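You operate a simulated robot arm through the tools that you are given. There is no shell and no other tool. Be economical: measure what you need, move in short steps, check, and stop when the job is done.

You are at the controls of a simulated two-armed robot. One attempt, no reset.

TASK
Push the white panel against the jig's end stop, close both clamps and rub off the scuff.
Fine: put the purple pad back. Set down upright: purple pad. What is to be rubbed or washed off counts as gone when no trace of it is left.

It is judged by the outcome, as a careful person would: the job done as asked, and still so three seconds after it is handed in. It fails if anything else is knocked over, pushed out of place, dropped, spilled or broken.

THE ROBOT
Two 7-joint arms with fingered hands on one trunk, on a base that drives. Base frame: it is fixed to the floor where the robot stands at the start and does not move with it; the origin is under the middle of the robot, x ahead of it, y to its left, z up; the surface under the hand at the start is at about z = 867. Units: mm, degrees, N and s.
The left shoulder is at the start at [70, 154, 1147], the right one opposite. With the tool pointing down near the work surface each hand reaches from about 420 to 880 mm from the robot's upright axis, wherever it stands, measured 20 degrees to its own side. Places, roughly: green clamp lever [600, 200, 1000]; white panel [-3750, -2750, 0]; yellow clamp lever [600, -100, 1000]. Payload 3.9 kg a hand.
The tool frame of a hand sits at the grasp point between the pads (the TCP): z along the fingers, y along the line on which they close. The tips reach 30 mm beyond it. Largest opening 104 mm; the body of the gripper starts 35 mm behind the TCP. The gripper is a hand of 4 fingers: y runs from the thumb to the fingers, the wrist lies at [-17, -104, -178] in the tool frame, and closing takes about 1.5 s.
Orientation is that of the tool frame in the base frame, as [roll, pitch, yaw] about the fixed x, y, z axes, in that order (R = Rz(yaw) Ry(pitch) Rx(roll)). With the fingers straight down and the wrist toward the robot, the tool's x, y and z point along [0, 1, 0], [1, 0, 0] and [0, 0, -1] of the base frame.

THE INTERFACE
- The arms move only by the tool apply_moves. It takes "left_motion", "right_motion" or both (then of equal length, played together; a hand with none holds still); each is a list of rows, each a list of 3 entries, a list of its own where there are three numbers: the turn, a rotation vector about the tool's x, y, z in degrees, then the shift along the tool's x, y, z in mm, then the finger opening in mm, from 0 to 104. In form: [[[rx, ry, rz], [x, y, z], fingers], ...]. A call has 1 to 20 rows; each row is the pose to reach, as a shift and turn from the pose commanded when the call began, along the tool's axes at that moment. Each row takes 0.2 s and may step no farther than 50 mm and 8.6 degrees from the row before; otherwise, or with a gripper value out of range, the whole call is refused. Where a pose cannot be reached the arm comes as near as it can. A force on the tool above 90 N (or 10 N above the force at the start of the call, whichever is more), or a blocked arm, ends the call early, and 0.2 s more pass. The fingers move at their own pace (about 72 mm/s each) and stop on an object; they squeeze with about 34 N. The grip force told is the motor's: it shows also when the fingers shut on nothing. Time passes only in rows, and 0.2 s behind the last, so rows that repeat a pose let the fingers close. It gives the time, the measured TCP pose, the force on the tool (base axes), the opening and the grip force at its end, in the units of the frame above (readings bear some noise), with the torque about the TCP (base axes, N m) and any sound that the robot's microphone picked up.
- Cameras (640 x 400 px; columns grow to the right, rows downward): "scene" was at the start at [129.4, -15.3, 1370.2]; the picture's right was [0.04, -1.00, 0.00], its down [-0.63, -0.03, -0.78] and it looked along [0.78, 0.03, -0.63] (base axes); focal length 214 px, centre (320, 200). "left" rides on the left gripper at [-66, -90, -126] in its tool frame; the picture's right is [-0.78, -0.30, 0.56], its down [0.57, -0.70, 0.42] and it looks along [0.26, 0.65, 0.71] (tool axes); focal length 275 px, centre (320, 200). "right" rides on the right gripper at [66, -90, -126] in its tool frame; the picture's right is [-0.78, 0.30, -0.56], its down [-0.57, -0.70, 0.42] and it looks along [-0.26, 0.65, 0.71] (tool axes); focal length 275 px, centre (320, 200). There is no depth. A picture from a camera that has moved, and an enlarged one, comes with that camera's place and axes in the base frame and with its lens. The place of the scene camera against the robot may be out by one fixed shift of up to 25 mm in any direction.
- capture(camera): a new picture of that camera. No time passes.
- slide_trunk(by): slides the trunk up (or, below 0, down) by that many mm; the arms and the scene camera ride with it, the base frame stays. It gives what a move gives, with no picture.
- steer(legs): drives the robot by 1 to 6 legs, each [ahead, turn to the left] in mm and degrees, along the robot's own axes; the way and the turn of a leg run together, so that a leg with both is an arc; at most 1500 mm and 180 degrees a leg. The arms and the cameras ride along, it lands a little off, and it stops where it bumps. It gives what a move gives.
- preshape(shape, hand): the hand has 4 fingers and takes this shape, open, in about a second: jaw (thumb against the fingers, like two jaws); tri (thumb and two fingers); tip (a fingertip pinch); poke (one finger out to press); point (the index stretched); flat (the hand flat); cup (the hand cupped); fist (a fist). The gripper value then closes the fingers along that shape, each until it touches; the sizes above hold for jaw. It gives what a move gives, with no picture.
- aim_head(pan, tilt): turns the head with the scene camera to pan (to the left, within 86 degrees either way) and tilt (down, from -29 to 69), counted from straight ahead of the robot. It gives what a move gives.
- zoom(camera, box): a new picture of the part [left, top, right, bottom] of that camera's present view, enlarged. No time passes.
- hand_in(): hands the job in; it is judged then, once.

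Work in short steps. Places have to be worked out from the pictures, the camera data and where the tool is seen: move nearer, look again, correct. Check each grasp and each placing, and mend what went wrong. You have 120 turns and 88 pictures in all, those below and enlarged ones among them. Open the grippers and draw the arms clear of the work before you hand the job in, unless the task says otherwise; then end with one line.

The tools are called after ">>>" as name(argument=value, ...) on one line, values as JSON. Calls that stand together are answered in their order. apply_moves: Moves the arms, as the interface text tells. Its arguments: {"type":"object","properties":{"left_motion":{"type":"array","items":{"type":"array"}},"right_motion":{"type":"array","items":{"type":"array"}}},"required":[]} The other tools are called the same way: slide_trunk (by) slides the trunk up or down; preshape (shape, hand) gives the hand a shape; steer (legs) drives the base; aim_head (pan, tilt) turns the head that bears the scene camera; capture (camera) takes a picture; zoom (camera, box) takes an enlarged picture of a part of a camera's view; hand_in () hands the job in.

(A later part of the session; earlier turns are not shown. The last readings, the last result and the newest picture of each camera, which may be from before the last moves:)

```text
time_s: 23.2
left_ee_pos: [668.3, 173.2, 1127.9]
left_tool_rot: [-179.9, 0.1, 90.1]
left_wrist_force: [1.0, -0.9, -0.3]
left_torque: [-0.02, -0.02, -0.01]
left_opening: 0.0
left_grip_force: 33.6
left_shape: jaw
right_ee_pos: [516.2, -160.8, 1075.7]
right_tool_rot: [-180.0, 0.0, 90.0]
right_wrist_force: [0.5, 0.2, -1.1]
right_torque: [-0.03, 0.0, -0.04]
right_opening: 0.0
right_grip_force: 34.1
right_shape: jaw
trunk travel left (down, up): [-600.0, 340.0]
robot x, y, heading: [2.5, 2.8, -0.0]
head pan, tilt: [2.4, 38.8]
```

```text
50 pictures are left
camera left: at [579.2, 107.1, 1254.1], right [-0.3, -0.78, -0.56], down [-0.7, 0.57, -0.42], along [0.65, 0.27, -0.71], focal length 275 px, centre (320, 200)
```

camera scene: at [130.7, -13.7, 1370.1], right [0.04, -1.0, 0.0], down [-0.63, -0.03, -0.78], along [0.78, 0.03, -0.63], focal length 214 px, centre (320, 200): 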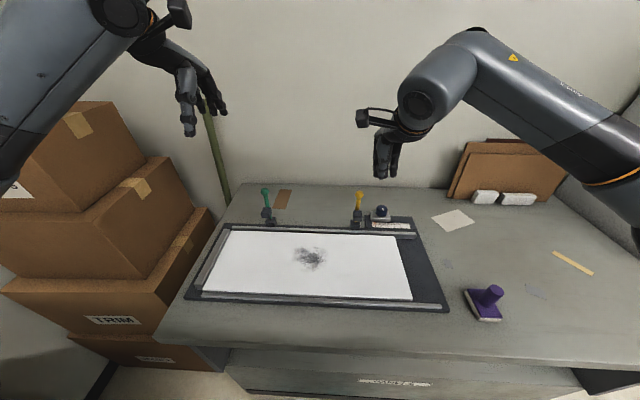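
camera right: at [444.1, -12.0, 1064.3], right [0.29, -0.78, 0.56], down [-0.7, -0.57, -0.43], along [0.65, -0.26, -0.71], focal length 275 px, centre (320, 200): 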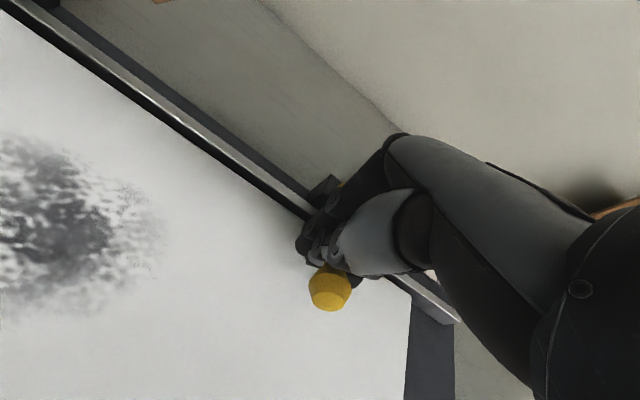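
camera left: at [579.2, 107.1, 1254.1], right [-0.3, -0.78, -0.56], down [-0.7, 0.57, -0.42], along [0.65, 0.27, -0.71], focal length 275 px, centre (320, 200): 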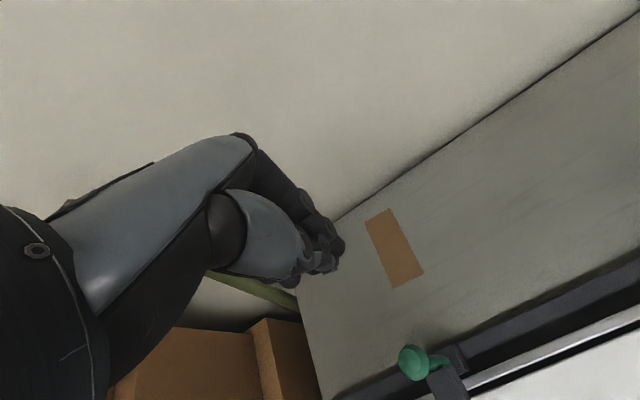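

Knob at roughly (609, 179, 1005). I descend behind it with a small y correction.

>>> apply_moves(left_motion=[[[0, 0, 0], [6, 0, 40], 0], [[0, 0, 0], [6, 0, 80], 0], [[0, 0, 0], [6, 0, 122], 0]])

>>> zoom(camera="scene", box=[210, 140, 330, 240])

>>> capture(camera="left")

```text
time_s: 24.0
left_ee_pos: [667.0, 181.9, 1007.6]
left_tool_rot: [179.8, 0.0, 90.0]
left_wrist_force: [0.2, -0.6, -0.6]
left_torque: [-0.02, 0.0, 0.0]
left_opening: 0.2
left_grip_force: 34.2
left_shape: jaw
right_ee_pos: [517.4, -161.0, 1077.2]
right_tool_rot: [-180.0, 0.0, 90.0]
right_wrist_force: [0.1, 0.6, 0.6]
right_torque: [0.03, -0.01, 0.0]
right_opening: 0.0
right_grip_force: 34.0
right_shape: jaw
trunk travel left (down, up): [-600.0, 340.0]
robot x, y, heading: [2.4, -0.7, 0.0]
head pan, tilt: [2.4, 38.8]
```

```text
4.00 times, centred on (270, 190) of scene
camera zoom: at [129.8, -15.2, 1370.3], right [0.04, -1.0, 0.0], down [-0.63, -0.03, -0.78], along [0.78, 0.03, -0.63], focal length 858 px, centre (520, 240)
```

zoom: 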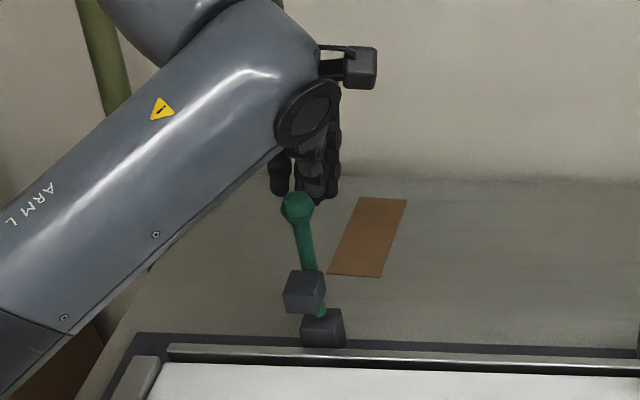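

```text
48 pictures are left
camera left: at [578.8, 115.5, 1133.9], right [-0.3, -0.78, -0.56], down [-0.7, 0.57, -0.43], along [0.65, 0.26, -0.71], focal length 275 px, centre (320, 200)
```

left: 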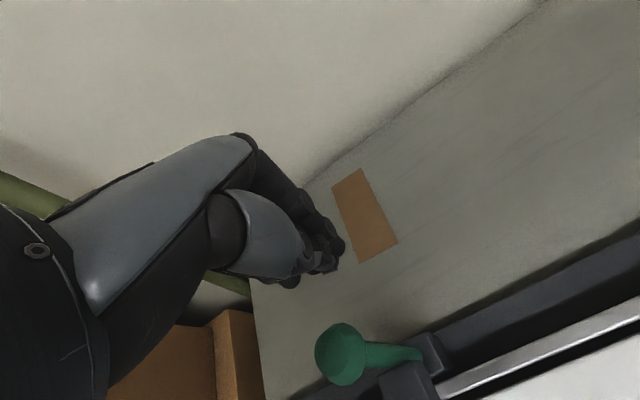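

Aligned (knob y ≈ 184). I repeat the pulling arc that worked on the yellow lever.

>>> apply_moves(left_motion=[[[0, 0, 0], [1, -15, 0], 0], [[0, 0, 0], [1, -30, 0], 0], [[0, 0, 0], [1, -45, 0], 0], [[0, 0, 0], [1, -60, 2], 0], [[0, 0, 0], [1, -75, 5], 0], [[0, 0, 0], [1, -90, 10], 0], [[0, 0, 0], [1, -105, 18], 0], [[0, 0, 0], [1, -113, 25], 0], [[0, 0, 0], [1, -121, 32], 0], [[0, 0, 0], [1, -129, 39], 0], [[0, 0, 0], [1, -135, 47], 0], [[0, 0, 0], [1, -140, 55], 0], [[0, 0, 0], [1, -143, 62], 0]])

>>> capture(camera="left")

```text
time_s: 26.8
left_ee_pos: [528.6, 181.3, 949.0]
left_tool_rot: [179.4, 0.1, 90.1]
left_wrist_force: [29.1, 1.8, 29.4]
left_torque: [-0.05, 0.15, 0.06]
left_opening: 0.2
left_grip_force: 33.6
left_shape: jaw
right_ee_pos: [516.4, -161.8, 1076.9]
right_tool_rot: [-179.9, -0.1, 90.0]
right_wrist_force: [1.1, 0.3, 0.3]
right_torque: [-0.02, 0.01, -0.03]
right_opening: 0.0
right_grip_force: 33.6
right_shape: jaw
trunk travel left (down, up): [-600.0, 340.0]
robot x, y, heading: [-3.2, -1.6, -0.2]
head pan, tilt: [2.4, 38.8]
```

```text
47 pictures are left
camera left: at [438.3, 114.2, 1074.7], right [-0.29, -0.78, -0.56], down [-0.7, 0.57, -0.43], along [0.66, 0.26, -0.71], focal length 275 px, centre (320, 200)
```

left: 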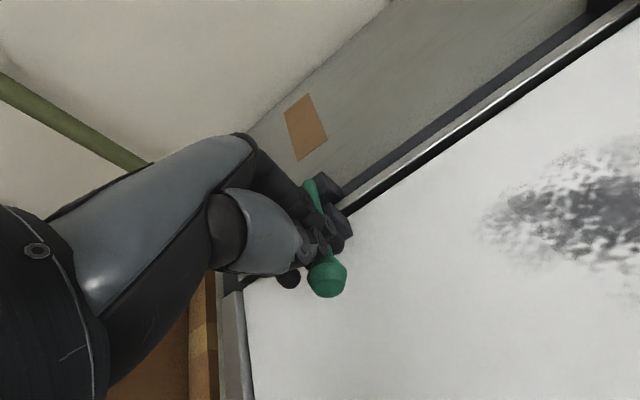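

It resists near its stop. I press down a bit farther back on the shaft, as I did for yellow, and then lift away.

>>> apply_moves(left_motion=[[[0, 0, 0], [0, 8, 0], 0], [[0, 0, 0], [0, 10, 4], 0], [[0, 0, 0], [0, 10, 8], 0], [[0, 0, 0], [0, 10, 11], 0]])

>>> apply_moves(left_motion=[[[0, 0, 0], [0, 5, -15], 0], [[0, 0, 0], [0, 5, -50], 0], [[0, 0, 0], [0, 5, -90], 0], [[0, 0, 0], [30, 0, -115], 0], [[0, 0, 0], [60, -8, -135], 0], [[0, 0, 0], [84, -13, -141], 0]])

>>> capture(camera="left")

>>> capture(camera="scene")

```text
time_s: 27.8
left_ee_pos: [536.7, 179.2, 934.7]
left_tool_rot: [179.9, 0.1, 90.1]
left_wrist_force: [19.4, 0.3, 18.3]
left_torque: [-0.09, 0.56, 0.05]
left_opening: 0.2
left_grip_force: 34.1
left_shape: jaw
right_ee_pos: [517.3, -162.2, 1076.3]
right_tool_rot: [-179.9, 0.0, 89.9]
right_wrist_force: [-0.4, -0.2, -1.0]
right_torque: [0.0, 0.01, -0.01]
right_opening: 0.0
right_grip_force: 33.2
right_shape: jaw
trunk travel left (down, up): [-600.0, 340.0]
robot x, y, heading: [0.3, 2.0, -0.3]
head pan, tilt: [2.4, 38.8]
```

```text
time_s: 29.2
left_ee_pos: [520.1, 266.2, 1076.0]
left_tool_rot: [-180.0, 0.1, 89.9]
left_wrist_force: [0.4, 0.4, -0.7]
left_torque: [-0.02, -0.04, -0.03]
left_opening: 0.3
left_grip_force: 34.1
left_shape: jaw
right_ee_pos: [515.7, -159.3, 1076.6]
right_tool_rot: [179.9, 0.1, 90.0]
right_wrist_force: [0.0, -0.1, -0.6]
right_torque: [0.0, -0.02, 0.0]
right_opening: 0.1
right_grip_force: 33.9
right_shape: jaw
trunk travel left (down, up): [-600.0, 340.0]
robot x, y, heading: [1.3, -1.1, -0.0]
head pan, tilt: [2.4, 38.8]
```

```text
46 pictures are left
camera left: at [431.2, 199.6, 1201.8], right [-0.3, -0.78, -0.56], down [-0.7, 0.57, -0.42], along [0.65, 0.26, -0.71], focal length 275 px, centre (320, 200)
```

left: 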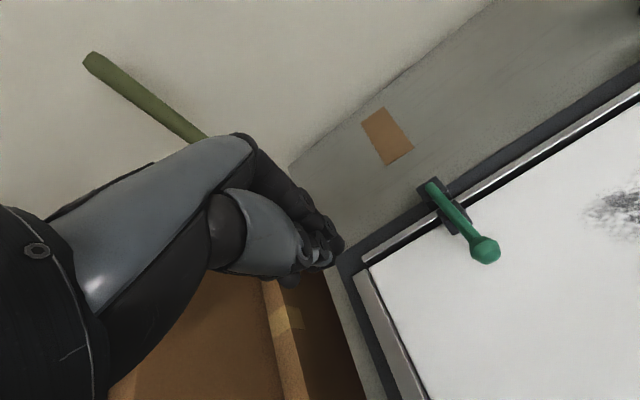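

```text
45 pictures are left
camera scene: at [129.0, -14.7, 1370.3], right [0.04, -1.0, 0.0], down [-0.63, -0.03, -0.78], along [0.78, 0.03, -0.63], focal length 214 px, centre (320, 200)
```

scene: 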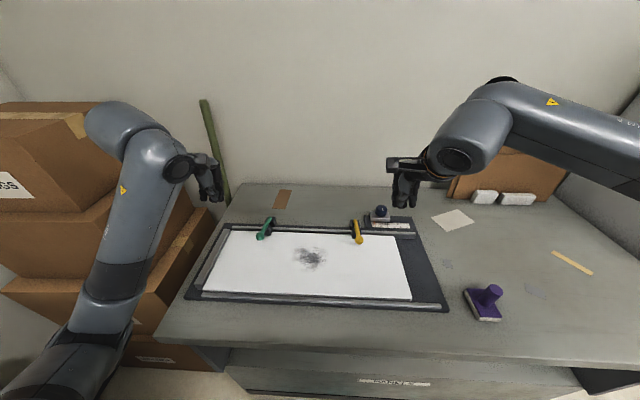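

Both clamps are closed. Both hand cameras agree on the scuff centre at about (486, 45). I raise the left arm back up, and open the right hand while moving it near the pad to look.

>>> apply_moves(left_motion=[[[0, 0, 0], [0, 0, -30], 0], [[0, 0, 0], [0, 0, -60], 0], [[0, 0, 0], [0, 0, -90], 0], [[0, 0, 0], [0, 0, -120], 0], [[0, 0, 0], [0, 0, -150], 0], [[0, 0, 0], [0, 0, -170], 0]], right_motion=[[[0, 0, 0], [-35, -16, 5], 104], [[0, 0, 0], [-70, -32, 10], 104], [[0, 0, 0], [-105, -48, 15], 104], [[0, 0, 0], [-140, -64, 20], 104], [[0, 0, 0], [-175, -80, 28], 104], [[0, 0, 0], [-207, -96, 37], 104]])

>>> capture(camera="right")

>>> capture(camera="scene")

```text
time_s: 30.6
left_ee_pos: [519.8, 263.7, 1245.0]
left_tool_rot: [-180.0, -0.1, 90.0]
left_wrist_force: [0.1, 0.8, -0.1]
left_torque: [-0.01, 0.01, 0.0]
left_opening: 0.0
left_grip_force: 34.2
left_shape: jaw
right_ee_pos: [420.9, -372.5, 1040.8]
right_tool_rot: [-180.0, -0.1, 90.0]
right_wrist_force: [-0.1, -0.2, -0.1]
right_torque: [-0.03, -0.02, 0.01]
right_opening: 103.6
right_grip_force: 0.0
right_shape: jaw
trunk travel left (down, up): [-600.0, 340.0]
robot x, y, heading: [0.5, 0.2, 0.2]
head pan, tilt: [2.4, 38.8]
```

```text
44 pictures are left
camera right: at [330.6, -306.1, 1166.8], right [0.29, -0.78, 0.56], down [-0.7, -0.57, -0.43], along [0.65, -0.26, -0.71], focal length 275 px, centre (320, 200)
```

right: 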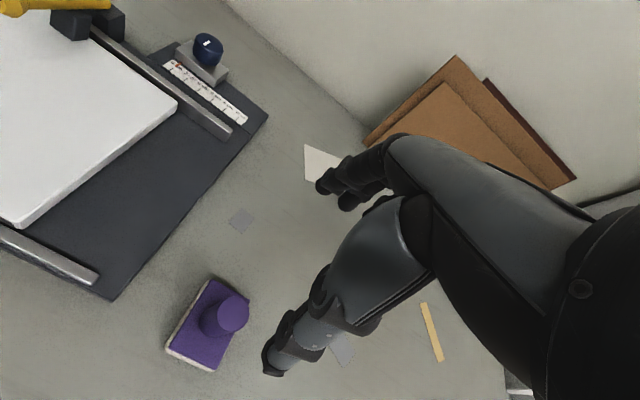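

```text
43 pictures are left
camera scene: at [127.8, -17.1, 1370.4], right [0.04, -1.0, 0.0], down [-0.63, -0.03, -0.78], along [0.78, 0.03, -0.63], focal length 214 px, centre (320, 200)
```

scene: 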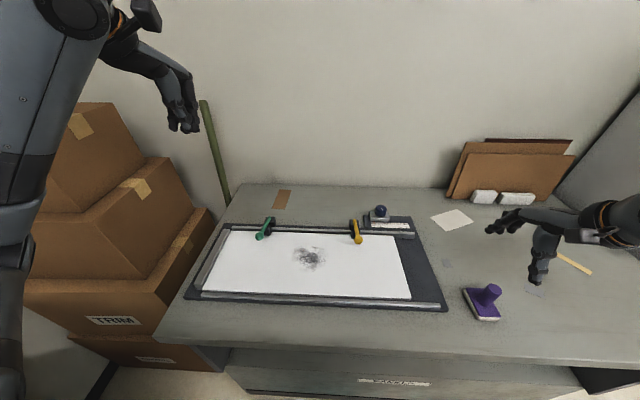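

The pad's handle is about vertical at (386, -357), top z ≈ 940; the plate is roughly 62 × 40 mm and axis-aligned. I centre above it and descend part way.

>>> apply_moves(right_motion=[[[0, 0, 0], [8, -18, 0], 104], [[0, 0, 0], [15, -35, 0], 104], [[0, 0, 0], [15, -35, 30], 104], [[0, 0, 0], [15, -35, 60], 104]])

>>> capture(camera="right")

>>> zoom(camera="scene", box=[420, 220, 560, 340])

```text
time_s: 31.6
left_ee_pos: [521.1, 264.3, 1244.2]
left_tool_rot: [-179.9, 0.0, 90.0]
left_wrist_force: [-0.6, -1.0, -0.3]
left_torque: [-0.01, -0.03, 0.01]
left_opening: 0.0
left_grip_force: 33.7
left_shape: jaw
right_ee_pos: [385.1, -355.8, 980.8]
right_tool_rot: [179.9, 0.0, 90.0]
right_wrist_force: [-0.4, -0.4, 0.1]
right_torque: [-0.01, 0.04, -0.01]
right_opening: 103.6
right_grip_force: 0.1
right_shape: jaw
trunk travel left (down, up): [-600.0, 340.0]
robot x, y, heading: [1.2, -0.6, 0.0]
head pan, tilt: [2.4, 38.8]
```

```text
42 pictures are left
camera right: at [296.9, -290.3, 1107.3], right [0.3, -0.78, 0.56], down [-0.7, -0.57, -0.42], along [0.65, -0.26, -0.71], focal length 275 px, centre (320, 200)
```

right: 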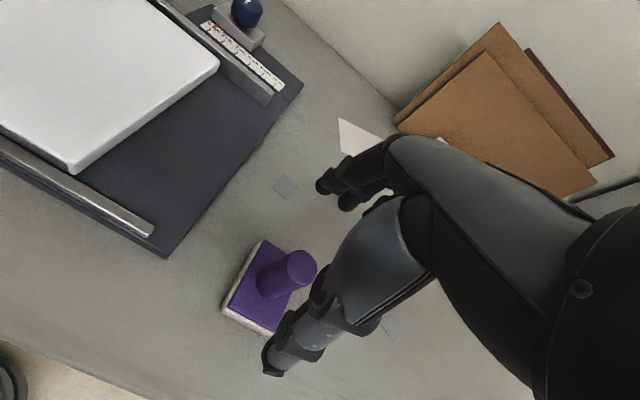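

```text
3.33 times, centred on (490, 280) of scene
camera zoom: at [129.8, -15.8, 1370.2], right [0.04, -1.0, 0.0], down [-0.63, -0.03, -0.78], along [0.78, 0.03, -0.63], focal length 715 px, centre (-247, -67)
```

zoom: 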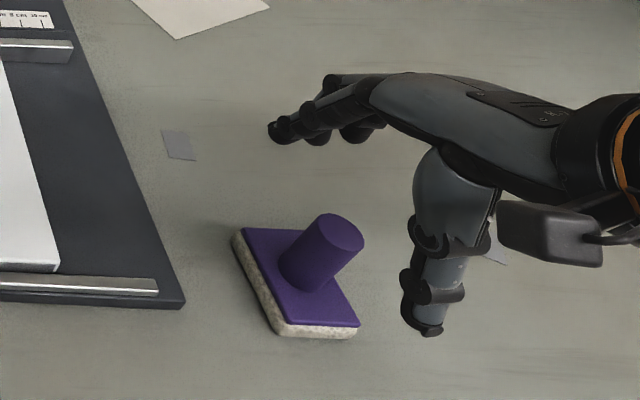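

The handle top projects exactly on the grasp axis. I descend 53 mm and close.

>>> apply_moves(right_motion=[[[0, 0, 0], [0, 0, 20], 104], [[0, 0, 0], [0, 0, 40], 104], [[0, 0, 0], [0, 0, 53], 104], [[0, 0, 0], [0, 0, 53], 0], [[0, 0, 0], [0, 0, 53], 0], [[0, 0, 0], [0, 0, 53], 0], [[0, 0, 0], [0, 0, 53], 0], [[0, 0, 0], [0, 0, 53], 0], [[0, 0, 0], [0, 0, 53], 0]])

>>> capture(camera="right")

>>> zoom(camera="scene", box=[420, 220, 560, 340])

```text
time_s: 33.6
left_ee_pos: [521.1, 264.2, 1243.7]
left_tool_rot: [-180.0, 0.0, 89.9]
left_wrist_force: [-0.5, -0.3, -0.9]
left_torque: [-0.01, -0.04, -0.01]
left_opening: 0.0
left_grip_force: 34.2
left_shape: jaw
right_ee_pos: [384.4, -355.7, 928.9]
right_tool_rot: [180.0, 0.0, 90.0]
right_wrist_force: [-0.7, 0.2, 0.8]
right_torque: [0.0, -0.05, 0.03]
right_opening: 17.0
right_grip_force: 33.9
right_shape: jaw
trunk travel left (down, up): [-600.0, 340.0]
robot x, y, heading: [-0.9, 0.6, -0.0]
head pan, tilt: [2.4, 38.8]
```

```text
40 pictures are left
camera right: at [295.8, -289.2, 1055.6], right [0.3, -0.78, 0.56], down [-0.7, -0.57, -0.42], along [0.65, -0.26, -0.71], focal length 275 px, centre (320, 200)
```

right: 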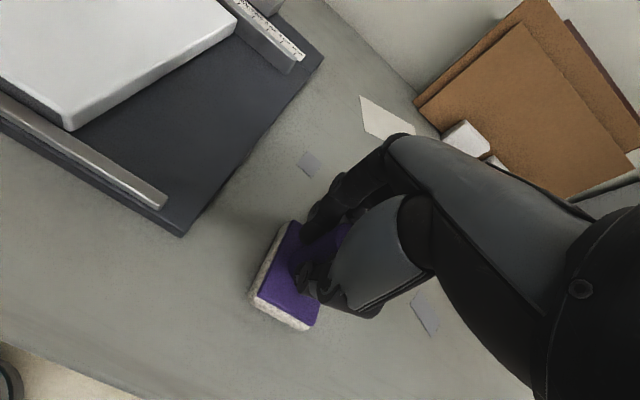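

```text
3.33 times, centred on (490, 280) of scene
camera zoom: at [129.2, -15.4, 1370.2], right [0.04, -1.0, 0.0], down [-0.63, -0.03, -0.78], along [0.78, 0.03, -0.63], focal length 715 px, centre (-247, -67)
```

zoom: 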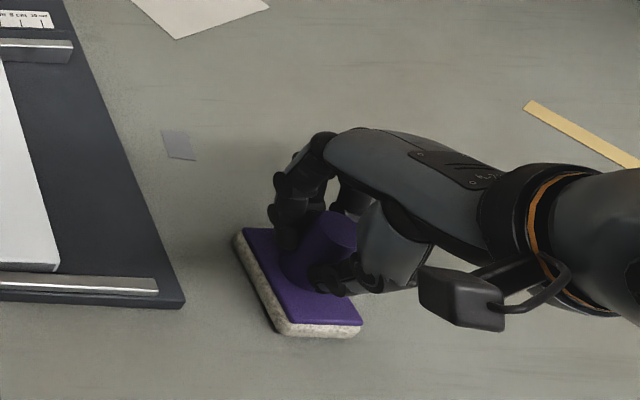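

Grasped without shifting the pad. I lift it and check.

>>> apply_moves(right_motion=[[[0, 0, 0], [0, 0, -20], 0], [[0, 0, 0], [0, 0, -50], 0], [[0, 0, 0], [0, 0, -90], 0], [[0, 0, 0], [0, 0, -130], 0]])

>>> capture(camera="right")

>>> capture(camera="scene")

```text
time_s: 34.6
left_ee_pos: [521.7, 264.1, 1244.9]
left_tool_rot: [-179.9, 0.1, 90.0]
left_wrist_force: [-0.2, -0.3, -2.0]
left_torque: [-0.05, 0.02, 0.03]
left_opening: 0.0
left_grip_force: 34.1
left_shape: jaw
right_ee_pos: [385.5, -354.4, 1059.8]
right_tool_rot: [-179.9, -0.2, 90.0]
right_wrist_force: [0.4, -0.1, -0.7]
right_torque: [0.01, -0.02, 0.01]
right_opening: 16.9
right_grip_force: 33.8
right_shape: jaw
trunk travel left (down, up): [-600.0, 340.0]
robot x, y, heading: [-0.4, -1.2, -0.1]
head pan, tilt: [2.4, 38.8]
```

```text
38 pictures are left
camera right: at [296.3, -288.4, 1185.7], right [0.3, -0.78, 0.56], down [-0.7, -0.57, -0.42], along [0.65, -0.26, -0.71], focal length 275 px, centre (320, 200)
```

right: 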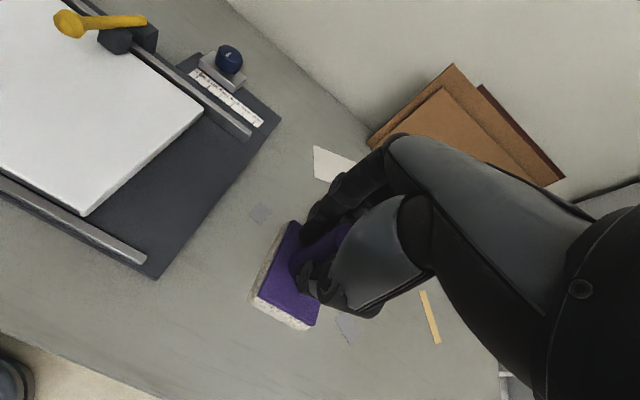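

```text
37 pictures are left
camera scene: at [128.9, -15.7, 1370.3], right [0.04, -1.0, 0.0], down [-0.63, -0.03, -0.78], along [0.78, 0.03, -0.63], focal length 214 px, centre (320, 200)
```

scene: 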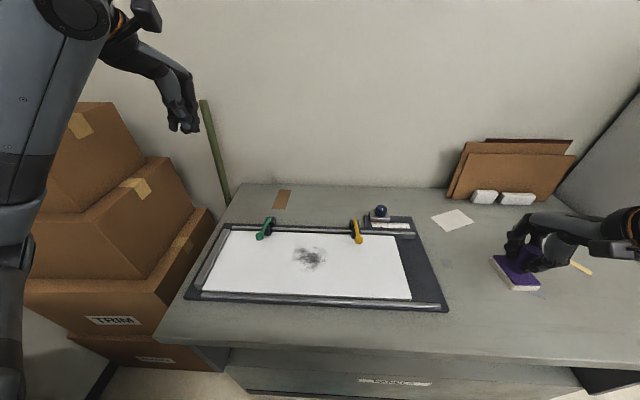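

The pad is held level. I carry it over to above the scuff at z ≈ 1060.

>>> apply_moves(right_motion=[[[0, 0, 0], [20, 5, 0], 0], [[0, 0, 0], [60, 15, 0], 0], [[0, 0, 0], [100, 25, 0], 0], [[0, 0, 0], [140, 35, 0], 0], [[0, 0, 0], [180, 45, 0], 0], [[0, 0, 0], [220, 55, 0], 0], [[0, 0, 0], [260, 65, 0], 0], [[0, 0, 0], [300, 75, 0], 0], [[0, 0, 0], [340, 85, 0], 0], [[0, 0, 0], [380, 95, 0], 0], [[0, 0, 0], [400, 100, 0], 0]])

>>> capture(camera="right")

>>> capture(camera="scene")

```text
time_s: 37.0
left_ee_pos: [521.0, 265.6, 1243.9]
left_tool_rot: [-179.9, 0.0, 89.9]
left_wrist_force: [-0.9, 1.1, -0.2]
left_torque: [0.0, 0.02, 0.02]
left_opening: 0.3
left_grip_force: 34.0
left_shape: jaw
right_ee_pos: [485.3, 44.8, 1058.5]
right_tool_rot: [180.0, 0.1, 90.0]
right_wrist_force: [-0.6, 0.3, -1.0]
right_torque: [0.0, -0.03, 0.0]
right_opening: 16.8
right_grip_force: 33.6
right_shape: jaw
trunk travel left (down, up): [-600.0, 340.0]
robot x, y, heading: [-1.7, -0.6, -0.3]
head pan, tilt: [2.4, 38.8]
```

```text
36 pictures are left
camera right: at [397.1, 110.5, 1185.0], right [0.3, -0.78, 0.56], down [-0.7, -0.57, -0.42], along [0.65, -0.27, -0.71], focal length 275 px, centre (320, 200)
```

right: 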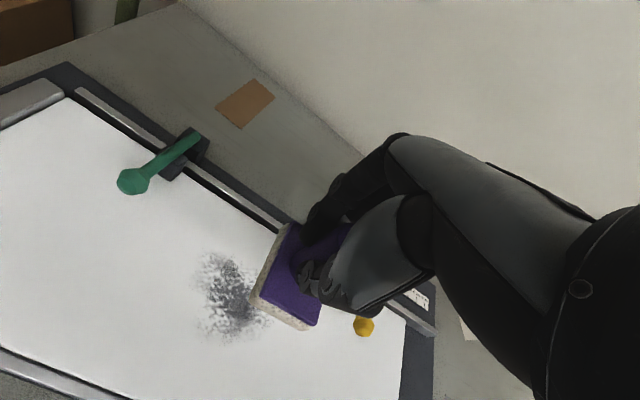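

```text
35 pictures are left
camera scene: at [129.7, -14.6, 1370.2], right [0.04, -1.0, 0.0], down [-0.63, -0.03, -0.78], along [0.78, 0.03, -0.63], focal length 214 px, centre (320, 200)
```

scene: 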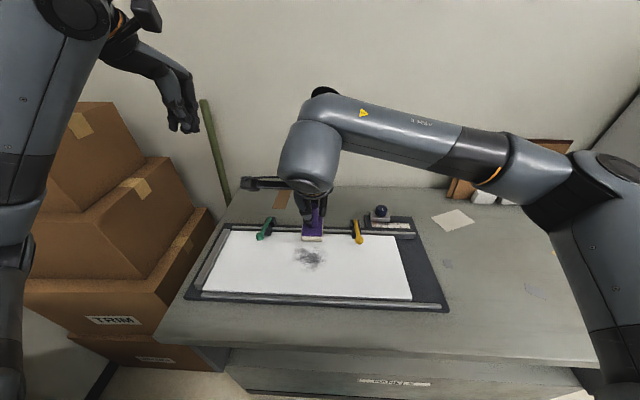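

The pad hovers over the scuff (centre ≈ (482, 48), spread about ±45 mm). I lower until it touches.

>>> apply_moves(right_motion=[[[0, 0, 0], [0, 0, 40], 0], [[0, 0, 0], [0, 0, 80], 0], [[0, 0, 0], [0, 0, 98], 0], [[0, 0, 0], [0, 0, 102], 0], [[0, 0, 0], [0, 0, 106], 0]])

```text
time_s: 38.2
left_ee_pos: [516.1, 263.4, 1248.3]
left_tool_rot: [179.8, 0.0, 90.0]
left_wrist_force: [-0.7, 0.1, -0.6]
left_torque: [0.0, 0.01, 0.0]
left_opening: 0.1
left_grip_force: 33.7
left_shape: jaw
right_ee_pos: [485.2, 44.4, 958.8]
right_tool_rot: [179.4, -0.3, 90.0]
right_wrist_force: [-1.2, -0.3, 32.8]
right_torque: [-0.13, -0.21, -0.04]
right_opening: 18.9
right_grip_force: 34.3
right_shape: jaw
trunk travel left (down, up): [-600.0, 340.0]
robot x, y, heading: [-1.8, -0.9, -0.1]
head pan, tilt: [2.4, 38.8]
```

Contact at z ≈ 958 with 33 N, a bit much. I ease up 4 mm and rub in strokes across the whole scuff.

>>> apply_moves(right_motion=[[[0, 0, 0], [0, 0, -4], 0], [[0, 0, 0], [-25, 0, -4], 0], [[0, 0, 0], [-50, 0, -4], 0], [[0, 0, 0], [-25, 0, -4], 0], [[0, 0, 0], [0, 0, -4], 0], [[0, 0, 0], [28, 0, -4], 0], [[0, 0, 0], [55, 0, -4], 0], [[0, 0, 0], [55, 14, -4], 0], [[0, 0, 0], [28, 26, -4], 0], [[0, 0, 0], [0, 26, -4], 0], [[0, 0, 0], [-25, 26, -4], 0], [[0, 0, 0], [-50, 26, -4], 0], [[0, 0, 0], [-50, 0, -4], 0], [[0, 0, 0], [-50, -28, -4], 0], [[0, 0, 0], [-25, -28, -4], 0], [[0, 0, 0], [0, -28, -4], 0], [[0, 0, 0], [28, -28, -4], 0], [[0, 0, 0], [55, -28, -4], 0], [[0, 0, 0], [28, 0, -4], 0], [[0, 0, 0], [0, 0, -4], 0]])

>>> capture(camera="scene")

>>> capture(camera="right")

```text
time_s: 42.4
left_ee_pos: [521.1, 262.6, 1244.9]
left_tool_rot: [180.0, -0.1, 89.9]
left_wrist_force: [-0.5, -0.4, -0.3]
left_torque: [-0.02, -0.02, 0.01]
left_opening: 0.2
left_grip_force: 34.2
left_shape: jaw
right_ee_pos: [484.9, 42.9, 958.4]
right_tool_rot: [179.9, -0.1, 90.0]
right_wrist_force: [-0.1, 0.5, -0.2]
right_torque: [0.03, -0.01, 0.03]
right_opening: 17.5
right_grip_force: 34.4
right_shape: jaw
trunk travel left (down, up): [-600.0, 340.0]
robot x, y, heading: [-2.0, -1.4, -0.1]
head pan, tilt: [2.4, 38.8]
```

```text
34 pictures are left
camera scene: at [128.9, -17.0, 1370.3], right [0.04, -1.0, 0.0], down [-0.63, -0.02, -0.78], along [0.78, 0.03, -0.63], focal length 214 px, centre (320, 200)
```

scene: 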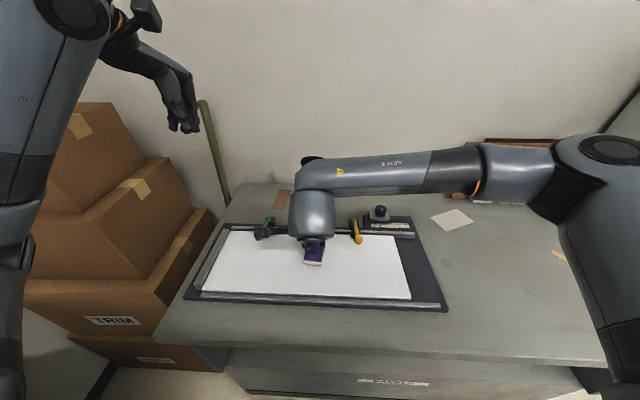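

```text
33 pictures are left
camera right: at [396.0, 108.0, 1084.5], right [0.29, -0.78, 0.56], down [-0.7, -0.57, -0.43], along [0.65, -0.27, -0.71], focal length 275 px, centre (320, 200)
```

right: 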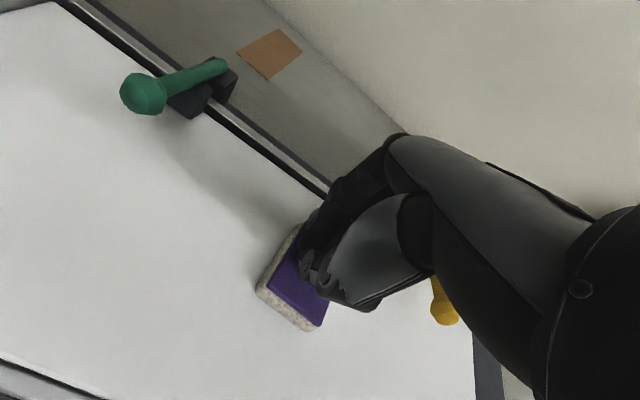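

Nearly everything seems gone. I lift the pad and look for traces.

>>> apply_moves(right_motion=[[[0, 0, 0], [0, 0, -40], 0], [[0, 0, 0], [-45, 0, -70], 0], [[0, 0, 0], [-90, 0, -80], 0], [[0, 0, 0], [-135, 0, -80], 0]])

>>> zoom(camera="scene", box=[260, 225, 360, 290])

>>> capture(camera="right")

```text
refused: row 2 steps farther than a row can; nothing moved
```

```text
6.15 times, centred on (310, 258) of scene
camera zoom: at [128.9, -17.0, 1370.3], right [0.04, -1.0, 0.0], down [-0.63, -0.02, -0.78], along [0.78, 0.03, -0.63], focal length 1320 px, centre (382, -154)
```

zoom: 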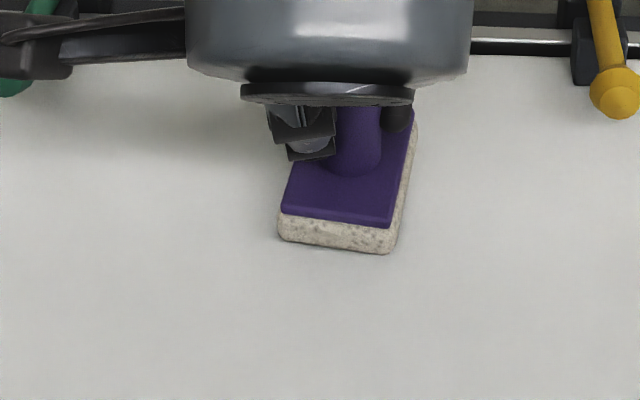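

```text
31 pictures are left
camera right: at [396.0, 108.0, 1084.5], right [0.29, -0.78, 0.56], down [-0.7, -0.57, -0.43], along [0.65, -0.27, -0.71], focal length 275 px, centre (320, 200)
```

right: 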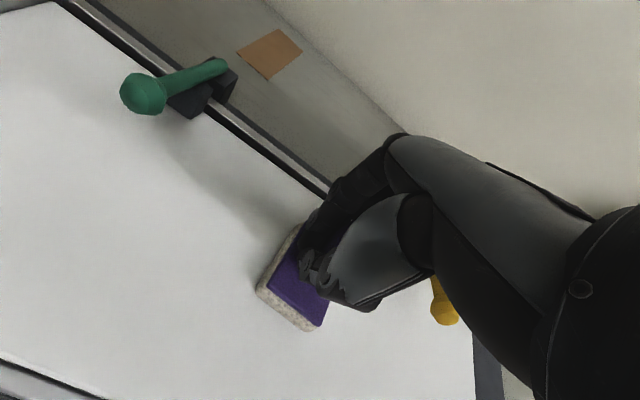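

Row 2 was again a little too long. I redo the lift, then move aside in smaller steps.

>>> apply_moves(right_motion=[[[0, 0, 0], [0, 0, -40], 0], [[0, 0, 0], [0, 0, -80], 0], [[0, 0, 0], [-45, 0, -90], 0], [[0, 0, 0], [-90, 0, -100], 0], [[0, 0, 0], [-135, 0, -100], 0], [[0, 0, 0], [-180, 0, -100], 0]])

>>> zoom(camera="scene", box=[250, 215, 370, 295])

>>> capture(camera="right")

```text
time_s: 43.8
left_ee_pos: [520.9, 262.5, 1245.3]
left_tool_rot: [-180.0, -0.2, 90.0]
left_wrist_force: [-0.2, -0.3, 0.6]
left_torque: [0.02, -0.01, -0.01]
left_opening: 0.3
left_grip_force: 33.5
left_shape: jaw
right_ee_pos: [486.7, -139.0, 1057.5]
right_tool_rot: [179.8, -0.1, 90.0]
right_wrist_force: [-0.9, 0.1, -0.2]
right_torque: [0.05, -0.02, 0.01]
right_opening: 17.0
right_grip_force: 34.0
right_shape: jaw
trunk travel left (down, up): [-600.0, 340.0]
robot x, y, heading: [2.0, -1.4, 0.0]
head pan, tilt: [2.4, 38.8]
```

```text
5.00 times, centred on (310, 255) of scene
camera zoom: at [128.3, -18.3, 1370.4], right [0.04, -1.0, 0.0], down [-0.63, -0.02, -0.78], along [0.78, 0.03, -0.63], focal length 1072 px, centre (370, -75)
```

zoom: 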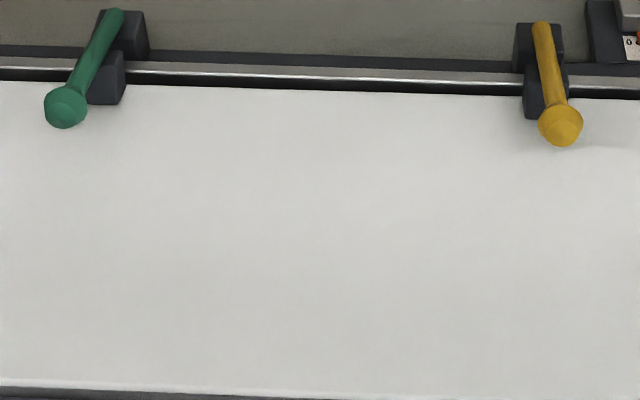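

```text
29 pictures are left
camera right: at [397.9, -72.6, 1183.6], right [0.3, -0.78, 0.56], down [-0.7, -0.57, -0.43], along [0.65, -0.26, -0.71], focal length 275 px, centre (320, 200)
```

right: 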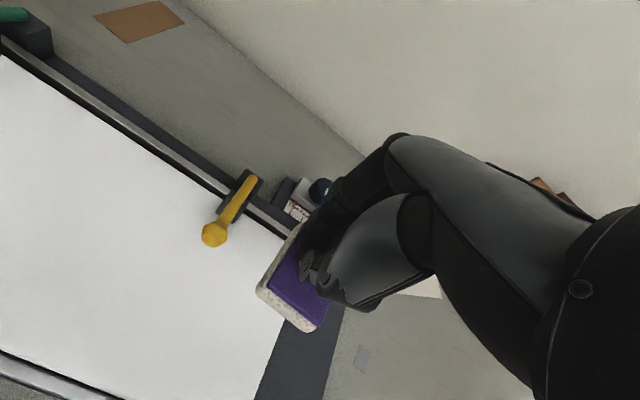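

It looks clean. I check closer with a tighter zoom, plus the left camera's view.

>>> zoom(camera="scene", box=[285, 238, 335, 272])

>>> zoom(camera="right", box=[0, 80, 220, 300])

>>> capture(camera="left")

```text
11.76 times, centred on (310, 255) of scene
camera zoom: at [128.3, -18.3, 1370.4], right [0.04, -1.0, 0.0], down [-0.63, -0.02, -0.78], along [0.78, 0.03, -0.63], focal length 2523 px, centre (438, -447)
```

zoom: 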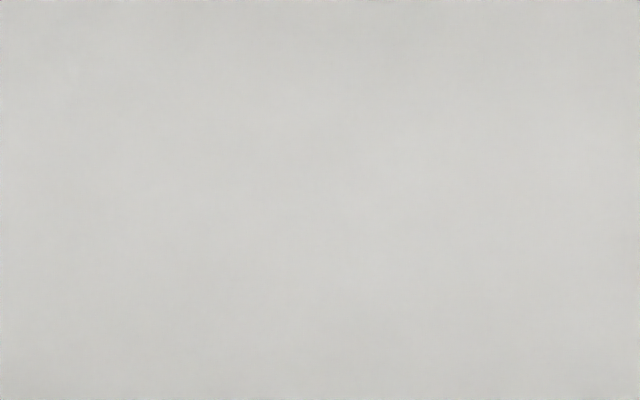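

```text
1.82 times, centred on (110, 190) of right
camera zoom: at [397.9, -72.6, 1183.6], right [0.3, -0.78, 0.56], down [-0.7, -0.57, -0.43], along [0.65, -0.26, -0.71], focal length 500 px, centre (702, 218)
```

zoom: 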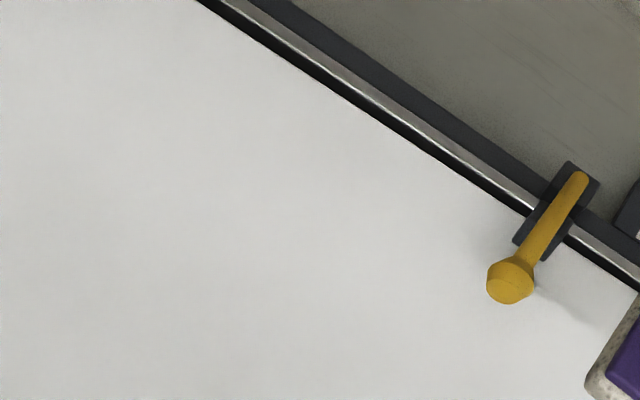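

```text
26 pictures are left
camera left: at [431.3, 195.0, 1372.0], right [-0.3, -0.77, -0.56], down [-0.7, 0.57, -0.42], along [0.65, 0.27, -0.71], focal length 275 px, centre (320, 200)
```

left: 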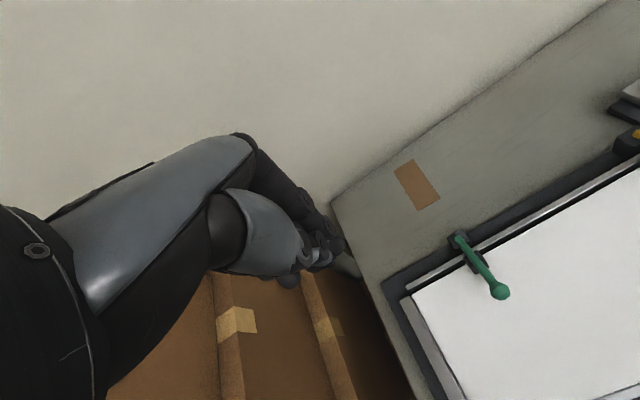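

The panel is clean. The pad may have twisted a little in the hand; I zoom in on it to measure before setting it down.

>>> zoom(camera="right", box=[230, 190, 370, 350])

>>> zoom(camera="scene", box=[340, 180, 440, 280])

```text
2.50 times, centred on (300, 270) of right
camera zoom: at [397.9, -72.6, 1183.6], right [0.3, -0.78, 0.56], down [-0.7, -0.57, -0.43], along [0.65, -0.26, -0.71], focal length 688 px, centre (370, 25)
```

zoom: 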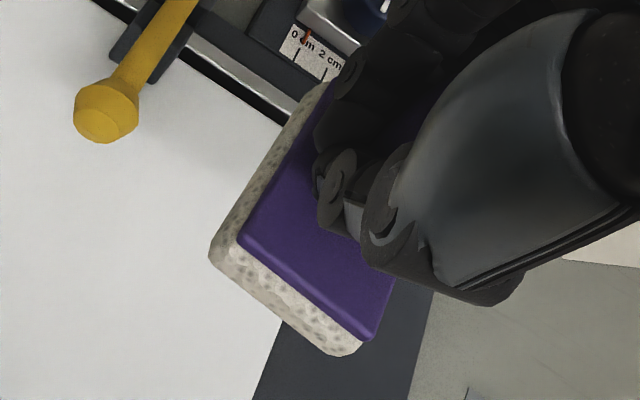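

```text
4.00 times, centred on (390, 230) of scene
camera zoom: at [128.3, -18.3, 1370.4], right [0.04, -1.0, 0.0], down [-0.63, -0.02, -0.78], along [0.78, 0.03, -0.63], focal length 858 px, centre (40, 80)
```

zoom: 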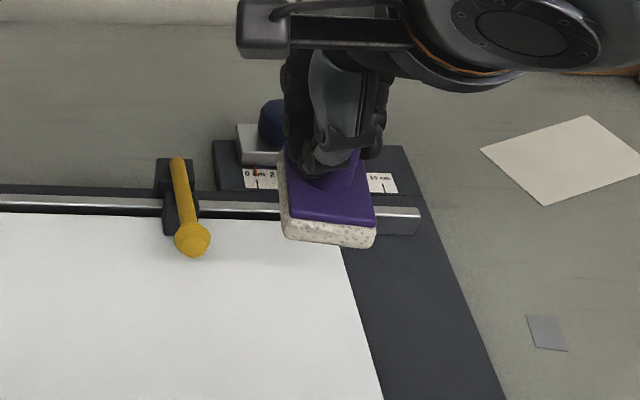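

The pad's orientation and position in the hand are practically unchanged. I carry it back over its original spot, raised.

>>> apply_moves(right_motion=[[[0, 0, 0], [-36, -17, 0], 0], [[0, 0, 0], [-72, -34, 0], 0], [[0, 0, 0], [-108, -51, 0], 0], [[0, 0, 0], [-144, -68, 0], 0], [[0, 0, 0], [-180, -85, 0], 0], [[0, 0, 0], [-216, -101, 0], 0], [[0, 0, 0], [-216, -101, 40], 0], [[0, 0, 0], [-216, -101, 80], 0], [[0, 0, 0], [-216, -101, 110], 0]])

>>> capture(camera="right")

>>> zoom(camera="scene", box=[420, 220, 560, 340])

```text
time_s: 45.8
left_ee_pos: [522.3, 263.4, 1244.7]
left_tool_rot: [-179.9, 0.0, 90.0]
left_wrist_force: [-0.8, -1.1, 0.4]
left_torque: [0.02, -0.01, 0.01]
left_opening: 0.2
left_grip_force: 33.9
left_shape: jaw
right_ee_pos: [387.5, -352.0, 946.1]
right_tool_rot: [-180.0, -0.2, 90.0]
right_wrist_force: [-0.8, 0.1, -0.5]
right_torque: [0.0, 0.02, 0.02]
right_opening: 16.7
right_grip_force: 33.9
right_shape: jaw
trunk travel left (down, up): [-600.0, 340.0]
robot x, y, heading: [-0.7, -2.7, 0.2]
head pan, tilt: [2.4, 38.8]
```

```text
23 pictures are left
camera right: at [298.9, -286.0, 1072.5], right [0.3, -0.78, 0.56], down [-0.7, -0.57, -0.43], along [0.65, -0.26, -0.71], focal length 275 px, centre (320, 200)
```

right: 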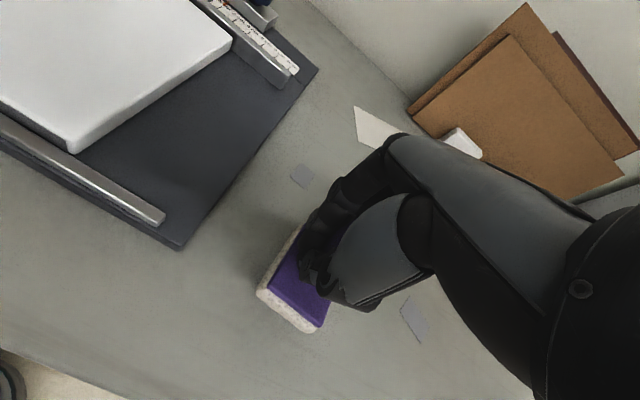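

```text
3.33 times, centred on (490, 280) of scene
camera zoom: at [129.9, -16.3, 1370.2], right [0.04, -1.0, 0.0], down [-0.63, -0.03, -0.78], along [0.78, 0.03, -0.63], focal length 715 px, centre (-247, -67)
```

zoom: 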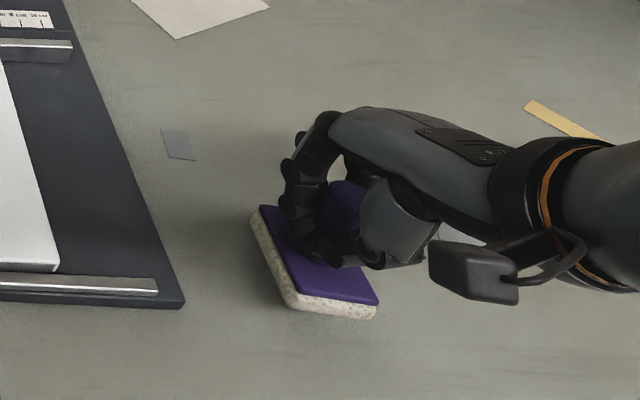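

The pad sits about 6 mm toward -y in the hand compared with the first grasp, so the present y suits. I lower slowly until it touches the table.

>>> apply_moves(right_motion=[[[0, 0, 0], [0, -2, 8], 0], [[0, 0, 0], [0, -2, 14], 0], [[0, 0, 0], [0, -2, 16], 0], [[0, 0, 0], [0, -2, 18], 0]])

```text
time_s: 46.8
left_ee_pos: [519.8, 263.9, 1243.8]
left_tool_rot: [-179.9, 0.0, 90.0]
left_wrist_force: [-0.5, 0.0, 0.1]
left_torque: [-0.01, 0.01, -0.02]
left_opening: 0.1
left_grip_force: 33.3
left_shape: jaw
right_ee_pos: [383.7, -351.7, 929.0]
right_tool_rot: [179.9, 0.1, 90.1]
right_wrist_force: [-0.2, 0.4, -0.3]
right_torque: [0.01, 0.04, -0.02]
right_opening: 16.9
right_grip_force: 34.0
right_shape: jaw
trunk travel left (down, up): [-600.0, 340.0]
robot x, y, heading: [0.7, -0.9, -0.4]
head pan, tilt: [2.4, 38.8]
```

No contact yet at 929, so I continue in 1 mm steps.

>>> apply_moves(right_motion=[[[0, 0, 0], [0, 0, 1], 0], [[0, 0, 0], [0, 0, 2], 0], [[0, 0, 0], [0, 0, 3], 0]])

>>> zoom(camera="scene", box=[450, 250, 530, 330])

```text
time_s: 47.6
left_ee_pos: [520.7, 264.2, 1245.3]
left_tool_rot: [179.9, 0.0, 90.0]
left_wrist_force: [1.2, -0.6, -0.3]
left_torque: [0.02, 0.01, -0.02]
left_opening: 0.0
left_grip_force: 34.1
left_shape: jaw
right_ee_pos: [383.0, -352.5, 925.7]
right_tool_rot: [-179.9, 0.1, 90.0]
right_wrist_force: [-1.3, 0.0, 1.1]
right_torque: [-0.02, 0.01, -0.04]
right_opening: 16.9
right_grip_force: 34.2
right_shape: jaw
trunk travel left (down, up): [-600.0, 340.0]
robot x, y, heading: [3.5, -0.4, -0.0]
head pan, tilt: [2.4, 38.8]
```

```text
5.00 times, centred on (490, 290) of scene
camera zoom: at [128.9, -15.3, 1370.3], right [0.04, -1.0, 0.0], down [-0.63, -0.03, -0.78], along [0.78, 0.03, -0.63], focal length 1072 px, centre (-530, -250)
```

zoom: 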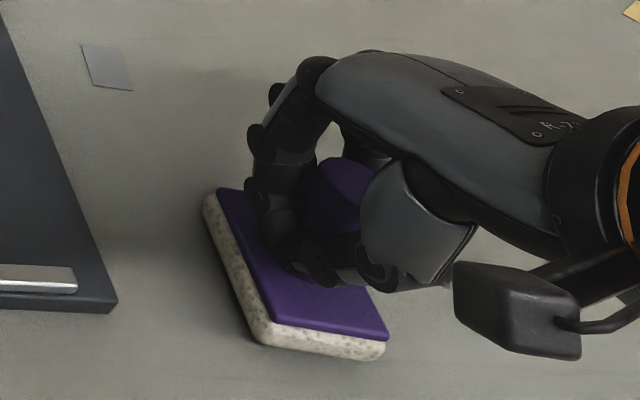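

Almost there. A few more 1 mm steps down.

>>> apply_moves(right_motion=[[[0, 0, 0], [0, 0, 1], 0], [[0, 0, 0], [0, 0, 2], 0]])

```text
time_s: 48.2
left_ee_pos: [520.3, 265.3, 1245.3]
left_tool_rot: [179.8, 0.1, 90.0]
left_wrist_force: [0.0, 0.5, -0.8]
left_torque: [0.0, -0.01, 0.03]
left_opening: 0.0
left_grip_force: 33.8
left_shape: jaw
right_ee_pos: [381.8, -352.2, 925.1]
right_tool_rot: [179.9, 0.0, 89.9]
right_wrist_force: [-3.2, 0.1, 5.9]
right_torque: [-0.08, -0.06, 0.0]
right_opening: 16.8
right_grip_force: 33.7
right_shape: jaw
trunk travel left (down, up): [-600.0, 340.0]
robot x, y, heading: [-2.9, -0.9, -0.2]
head pan, tilt: [2.4, 38.8]
```

The pad rests on the table (6 N). I open the fingers in place.

>>> apply_moves(right_motion=[[[0, 0, 0], [0, 0, 0], 30], [[0, 0, 0], [0, 0, 0], 60], [[0, 0, 0], [0, 0, 0], 104], [[0, 0, 0], [0, 0, 0], 104], [[0, 0, 0], [0, 0, 0], 104], [[0, 0, 0], [0, 0, 0], 104]])

>>> capture(camera="right")

```text
time_s: 49.6
left_ee_pos: [520.3, 265.3, 1244.5]
left_tool_rot: [-180.0, 0.1, 90.0]
left_wrist_force: [0.2, -0.4, 0.4]
left_torque: [0.0, 0.0, -0.01]
left_opening: 0.1
left_grip_force: 33.8
left_shape: jaw
right_ee_pos: [382.8, -352.0, 922.2]
right_tool_rot: [180.0, 0.0, 90.0]
right_wrist_force: [0.3, -0.3, 0.3]
right_torque: [0.0, 0.02, 0.02]
right_opening: 103.7
right_grip_force: 0.0
right_shape: jaw
trunk travel left (down, up): [-600.0, 340.0]
robot x, y, heading: [0.1, 3.8, 0.2]
head pan, tilt: [2.4, 38.8]
```

```text
20 pictures are left
camera right: at [294.2, -286.9, 1049.5], right [0.3, -0.78, 0.56], down [-0.7, -0.57, -0.42], along [0.65, -0.26, -0.71], focal length 275 px, centre (320, 200)
```

right: 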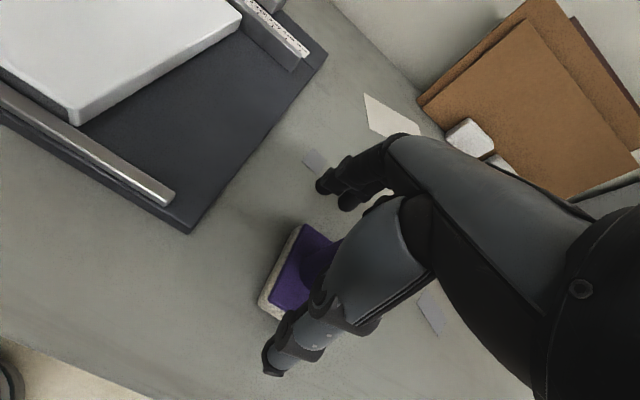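

Released with the pad standing. I rise straight up and then back to about where the hand started, and compare the views.

>>> apply_moves(right_motion=[[[0, 0, 0], [0, 0, -30], 104], [[0, 0, 0], [0, 0, -70], 104], [[0, 0, 0], [0, 0, -115], 104], [[0, 0, 0], [0, 0, -160], 104], [[0, 0, 0], [0, 0, -205], 104], [[0, 0, 0], [30, 10, -240], 104], [[0, 0, 0], [65, 20, -270], 104], [[0, 0, 0], [100, 30, -275], 104]])

>>> capture(camera="scene")

>>> zoom(camera="scene", box=[320, 170, 520, 330])

>>> zoom(camera="scene", box=[175, 215, 285, 315])

```text
time_s: 51.4
left_ee_pos: [523.1, 265.3, 1243.5]
left_tool_rot: [-179.8, 0.0, 90.1]
left_wrist_force: [0.6, -0.5, 0.0]
left_torque: [0.01, 0.01, -0.02]
left_opening: 0.0
left_grip_force: 33.9
left_shape: jaw
right_ee_pos: [414.0, -250.3, 1199.7]
right_tool_rot: [-179.9, 0.0, 90.0]
right_wrist_force: [0.4, 0.0, 0.1]
right_torque: [-0.02, 0.04, -0.01]
right_opening: 104.0
right_grip_force: 0.0
right_shape: jaw
trunk travel left (down, up): [-600.0, 340.0]
robot x, y, heading: [-3.5, -1.4, 0.2]
head pan, tilt: [2.4, 38.8]
```

```text
19 pictures are left
camera scene: at [131.4, -15.1, 1370.0], right [0.04, -1.0, 0.0], down [-0.63, -0.03, -0.78], along [0.78, 0.03, -0.63], focal length 214 px, centre (320, 200)
```

scene: 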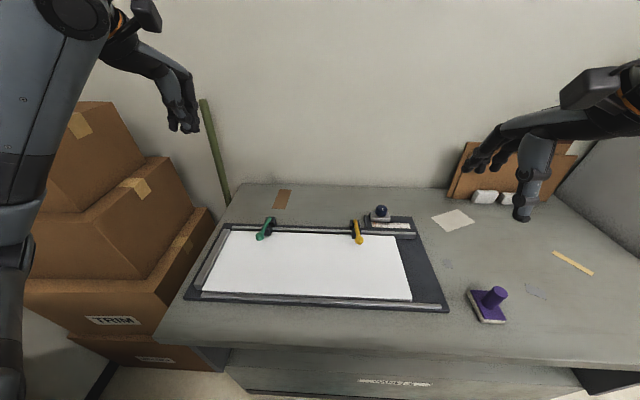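

```text
2.50 times, centred on (420, 250) of scene
camera zoom: at [131.4, -15.1, 1370.0], right [0.04, -1.0, 0.0], down [-0.63, -0.03, -0.78], along [0.78, 0.03, -0.63], focal length 536 px, centre (70, 75)
```

zoom: 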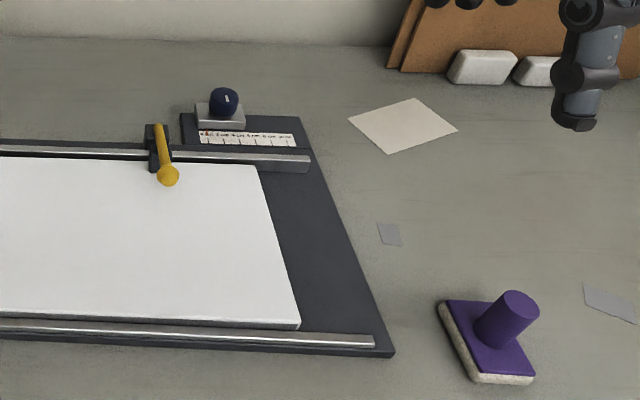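

```text
4.00 times, centred on (230, 265) of scene
camera zoom: at [131.4, -15.1, 1370.0], right [0.04, -1.0, 0.0], down [-0.63, -0.03, -0.78], along [0.78, 0.03, -0.63], focal length 858 px, centre (680, -60)
```

zoom: 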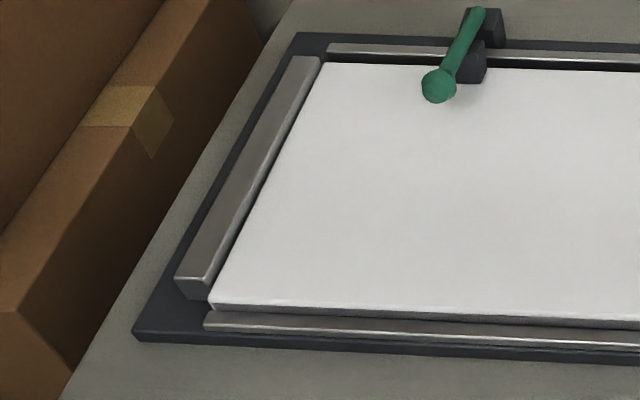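

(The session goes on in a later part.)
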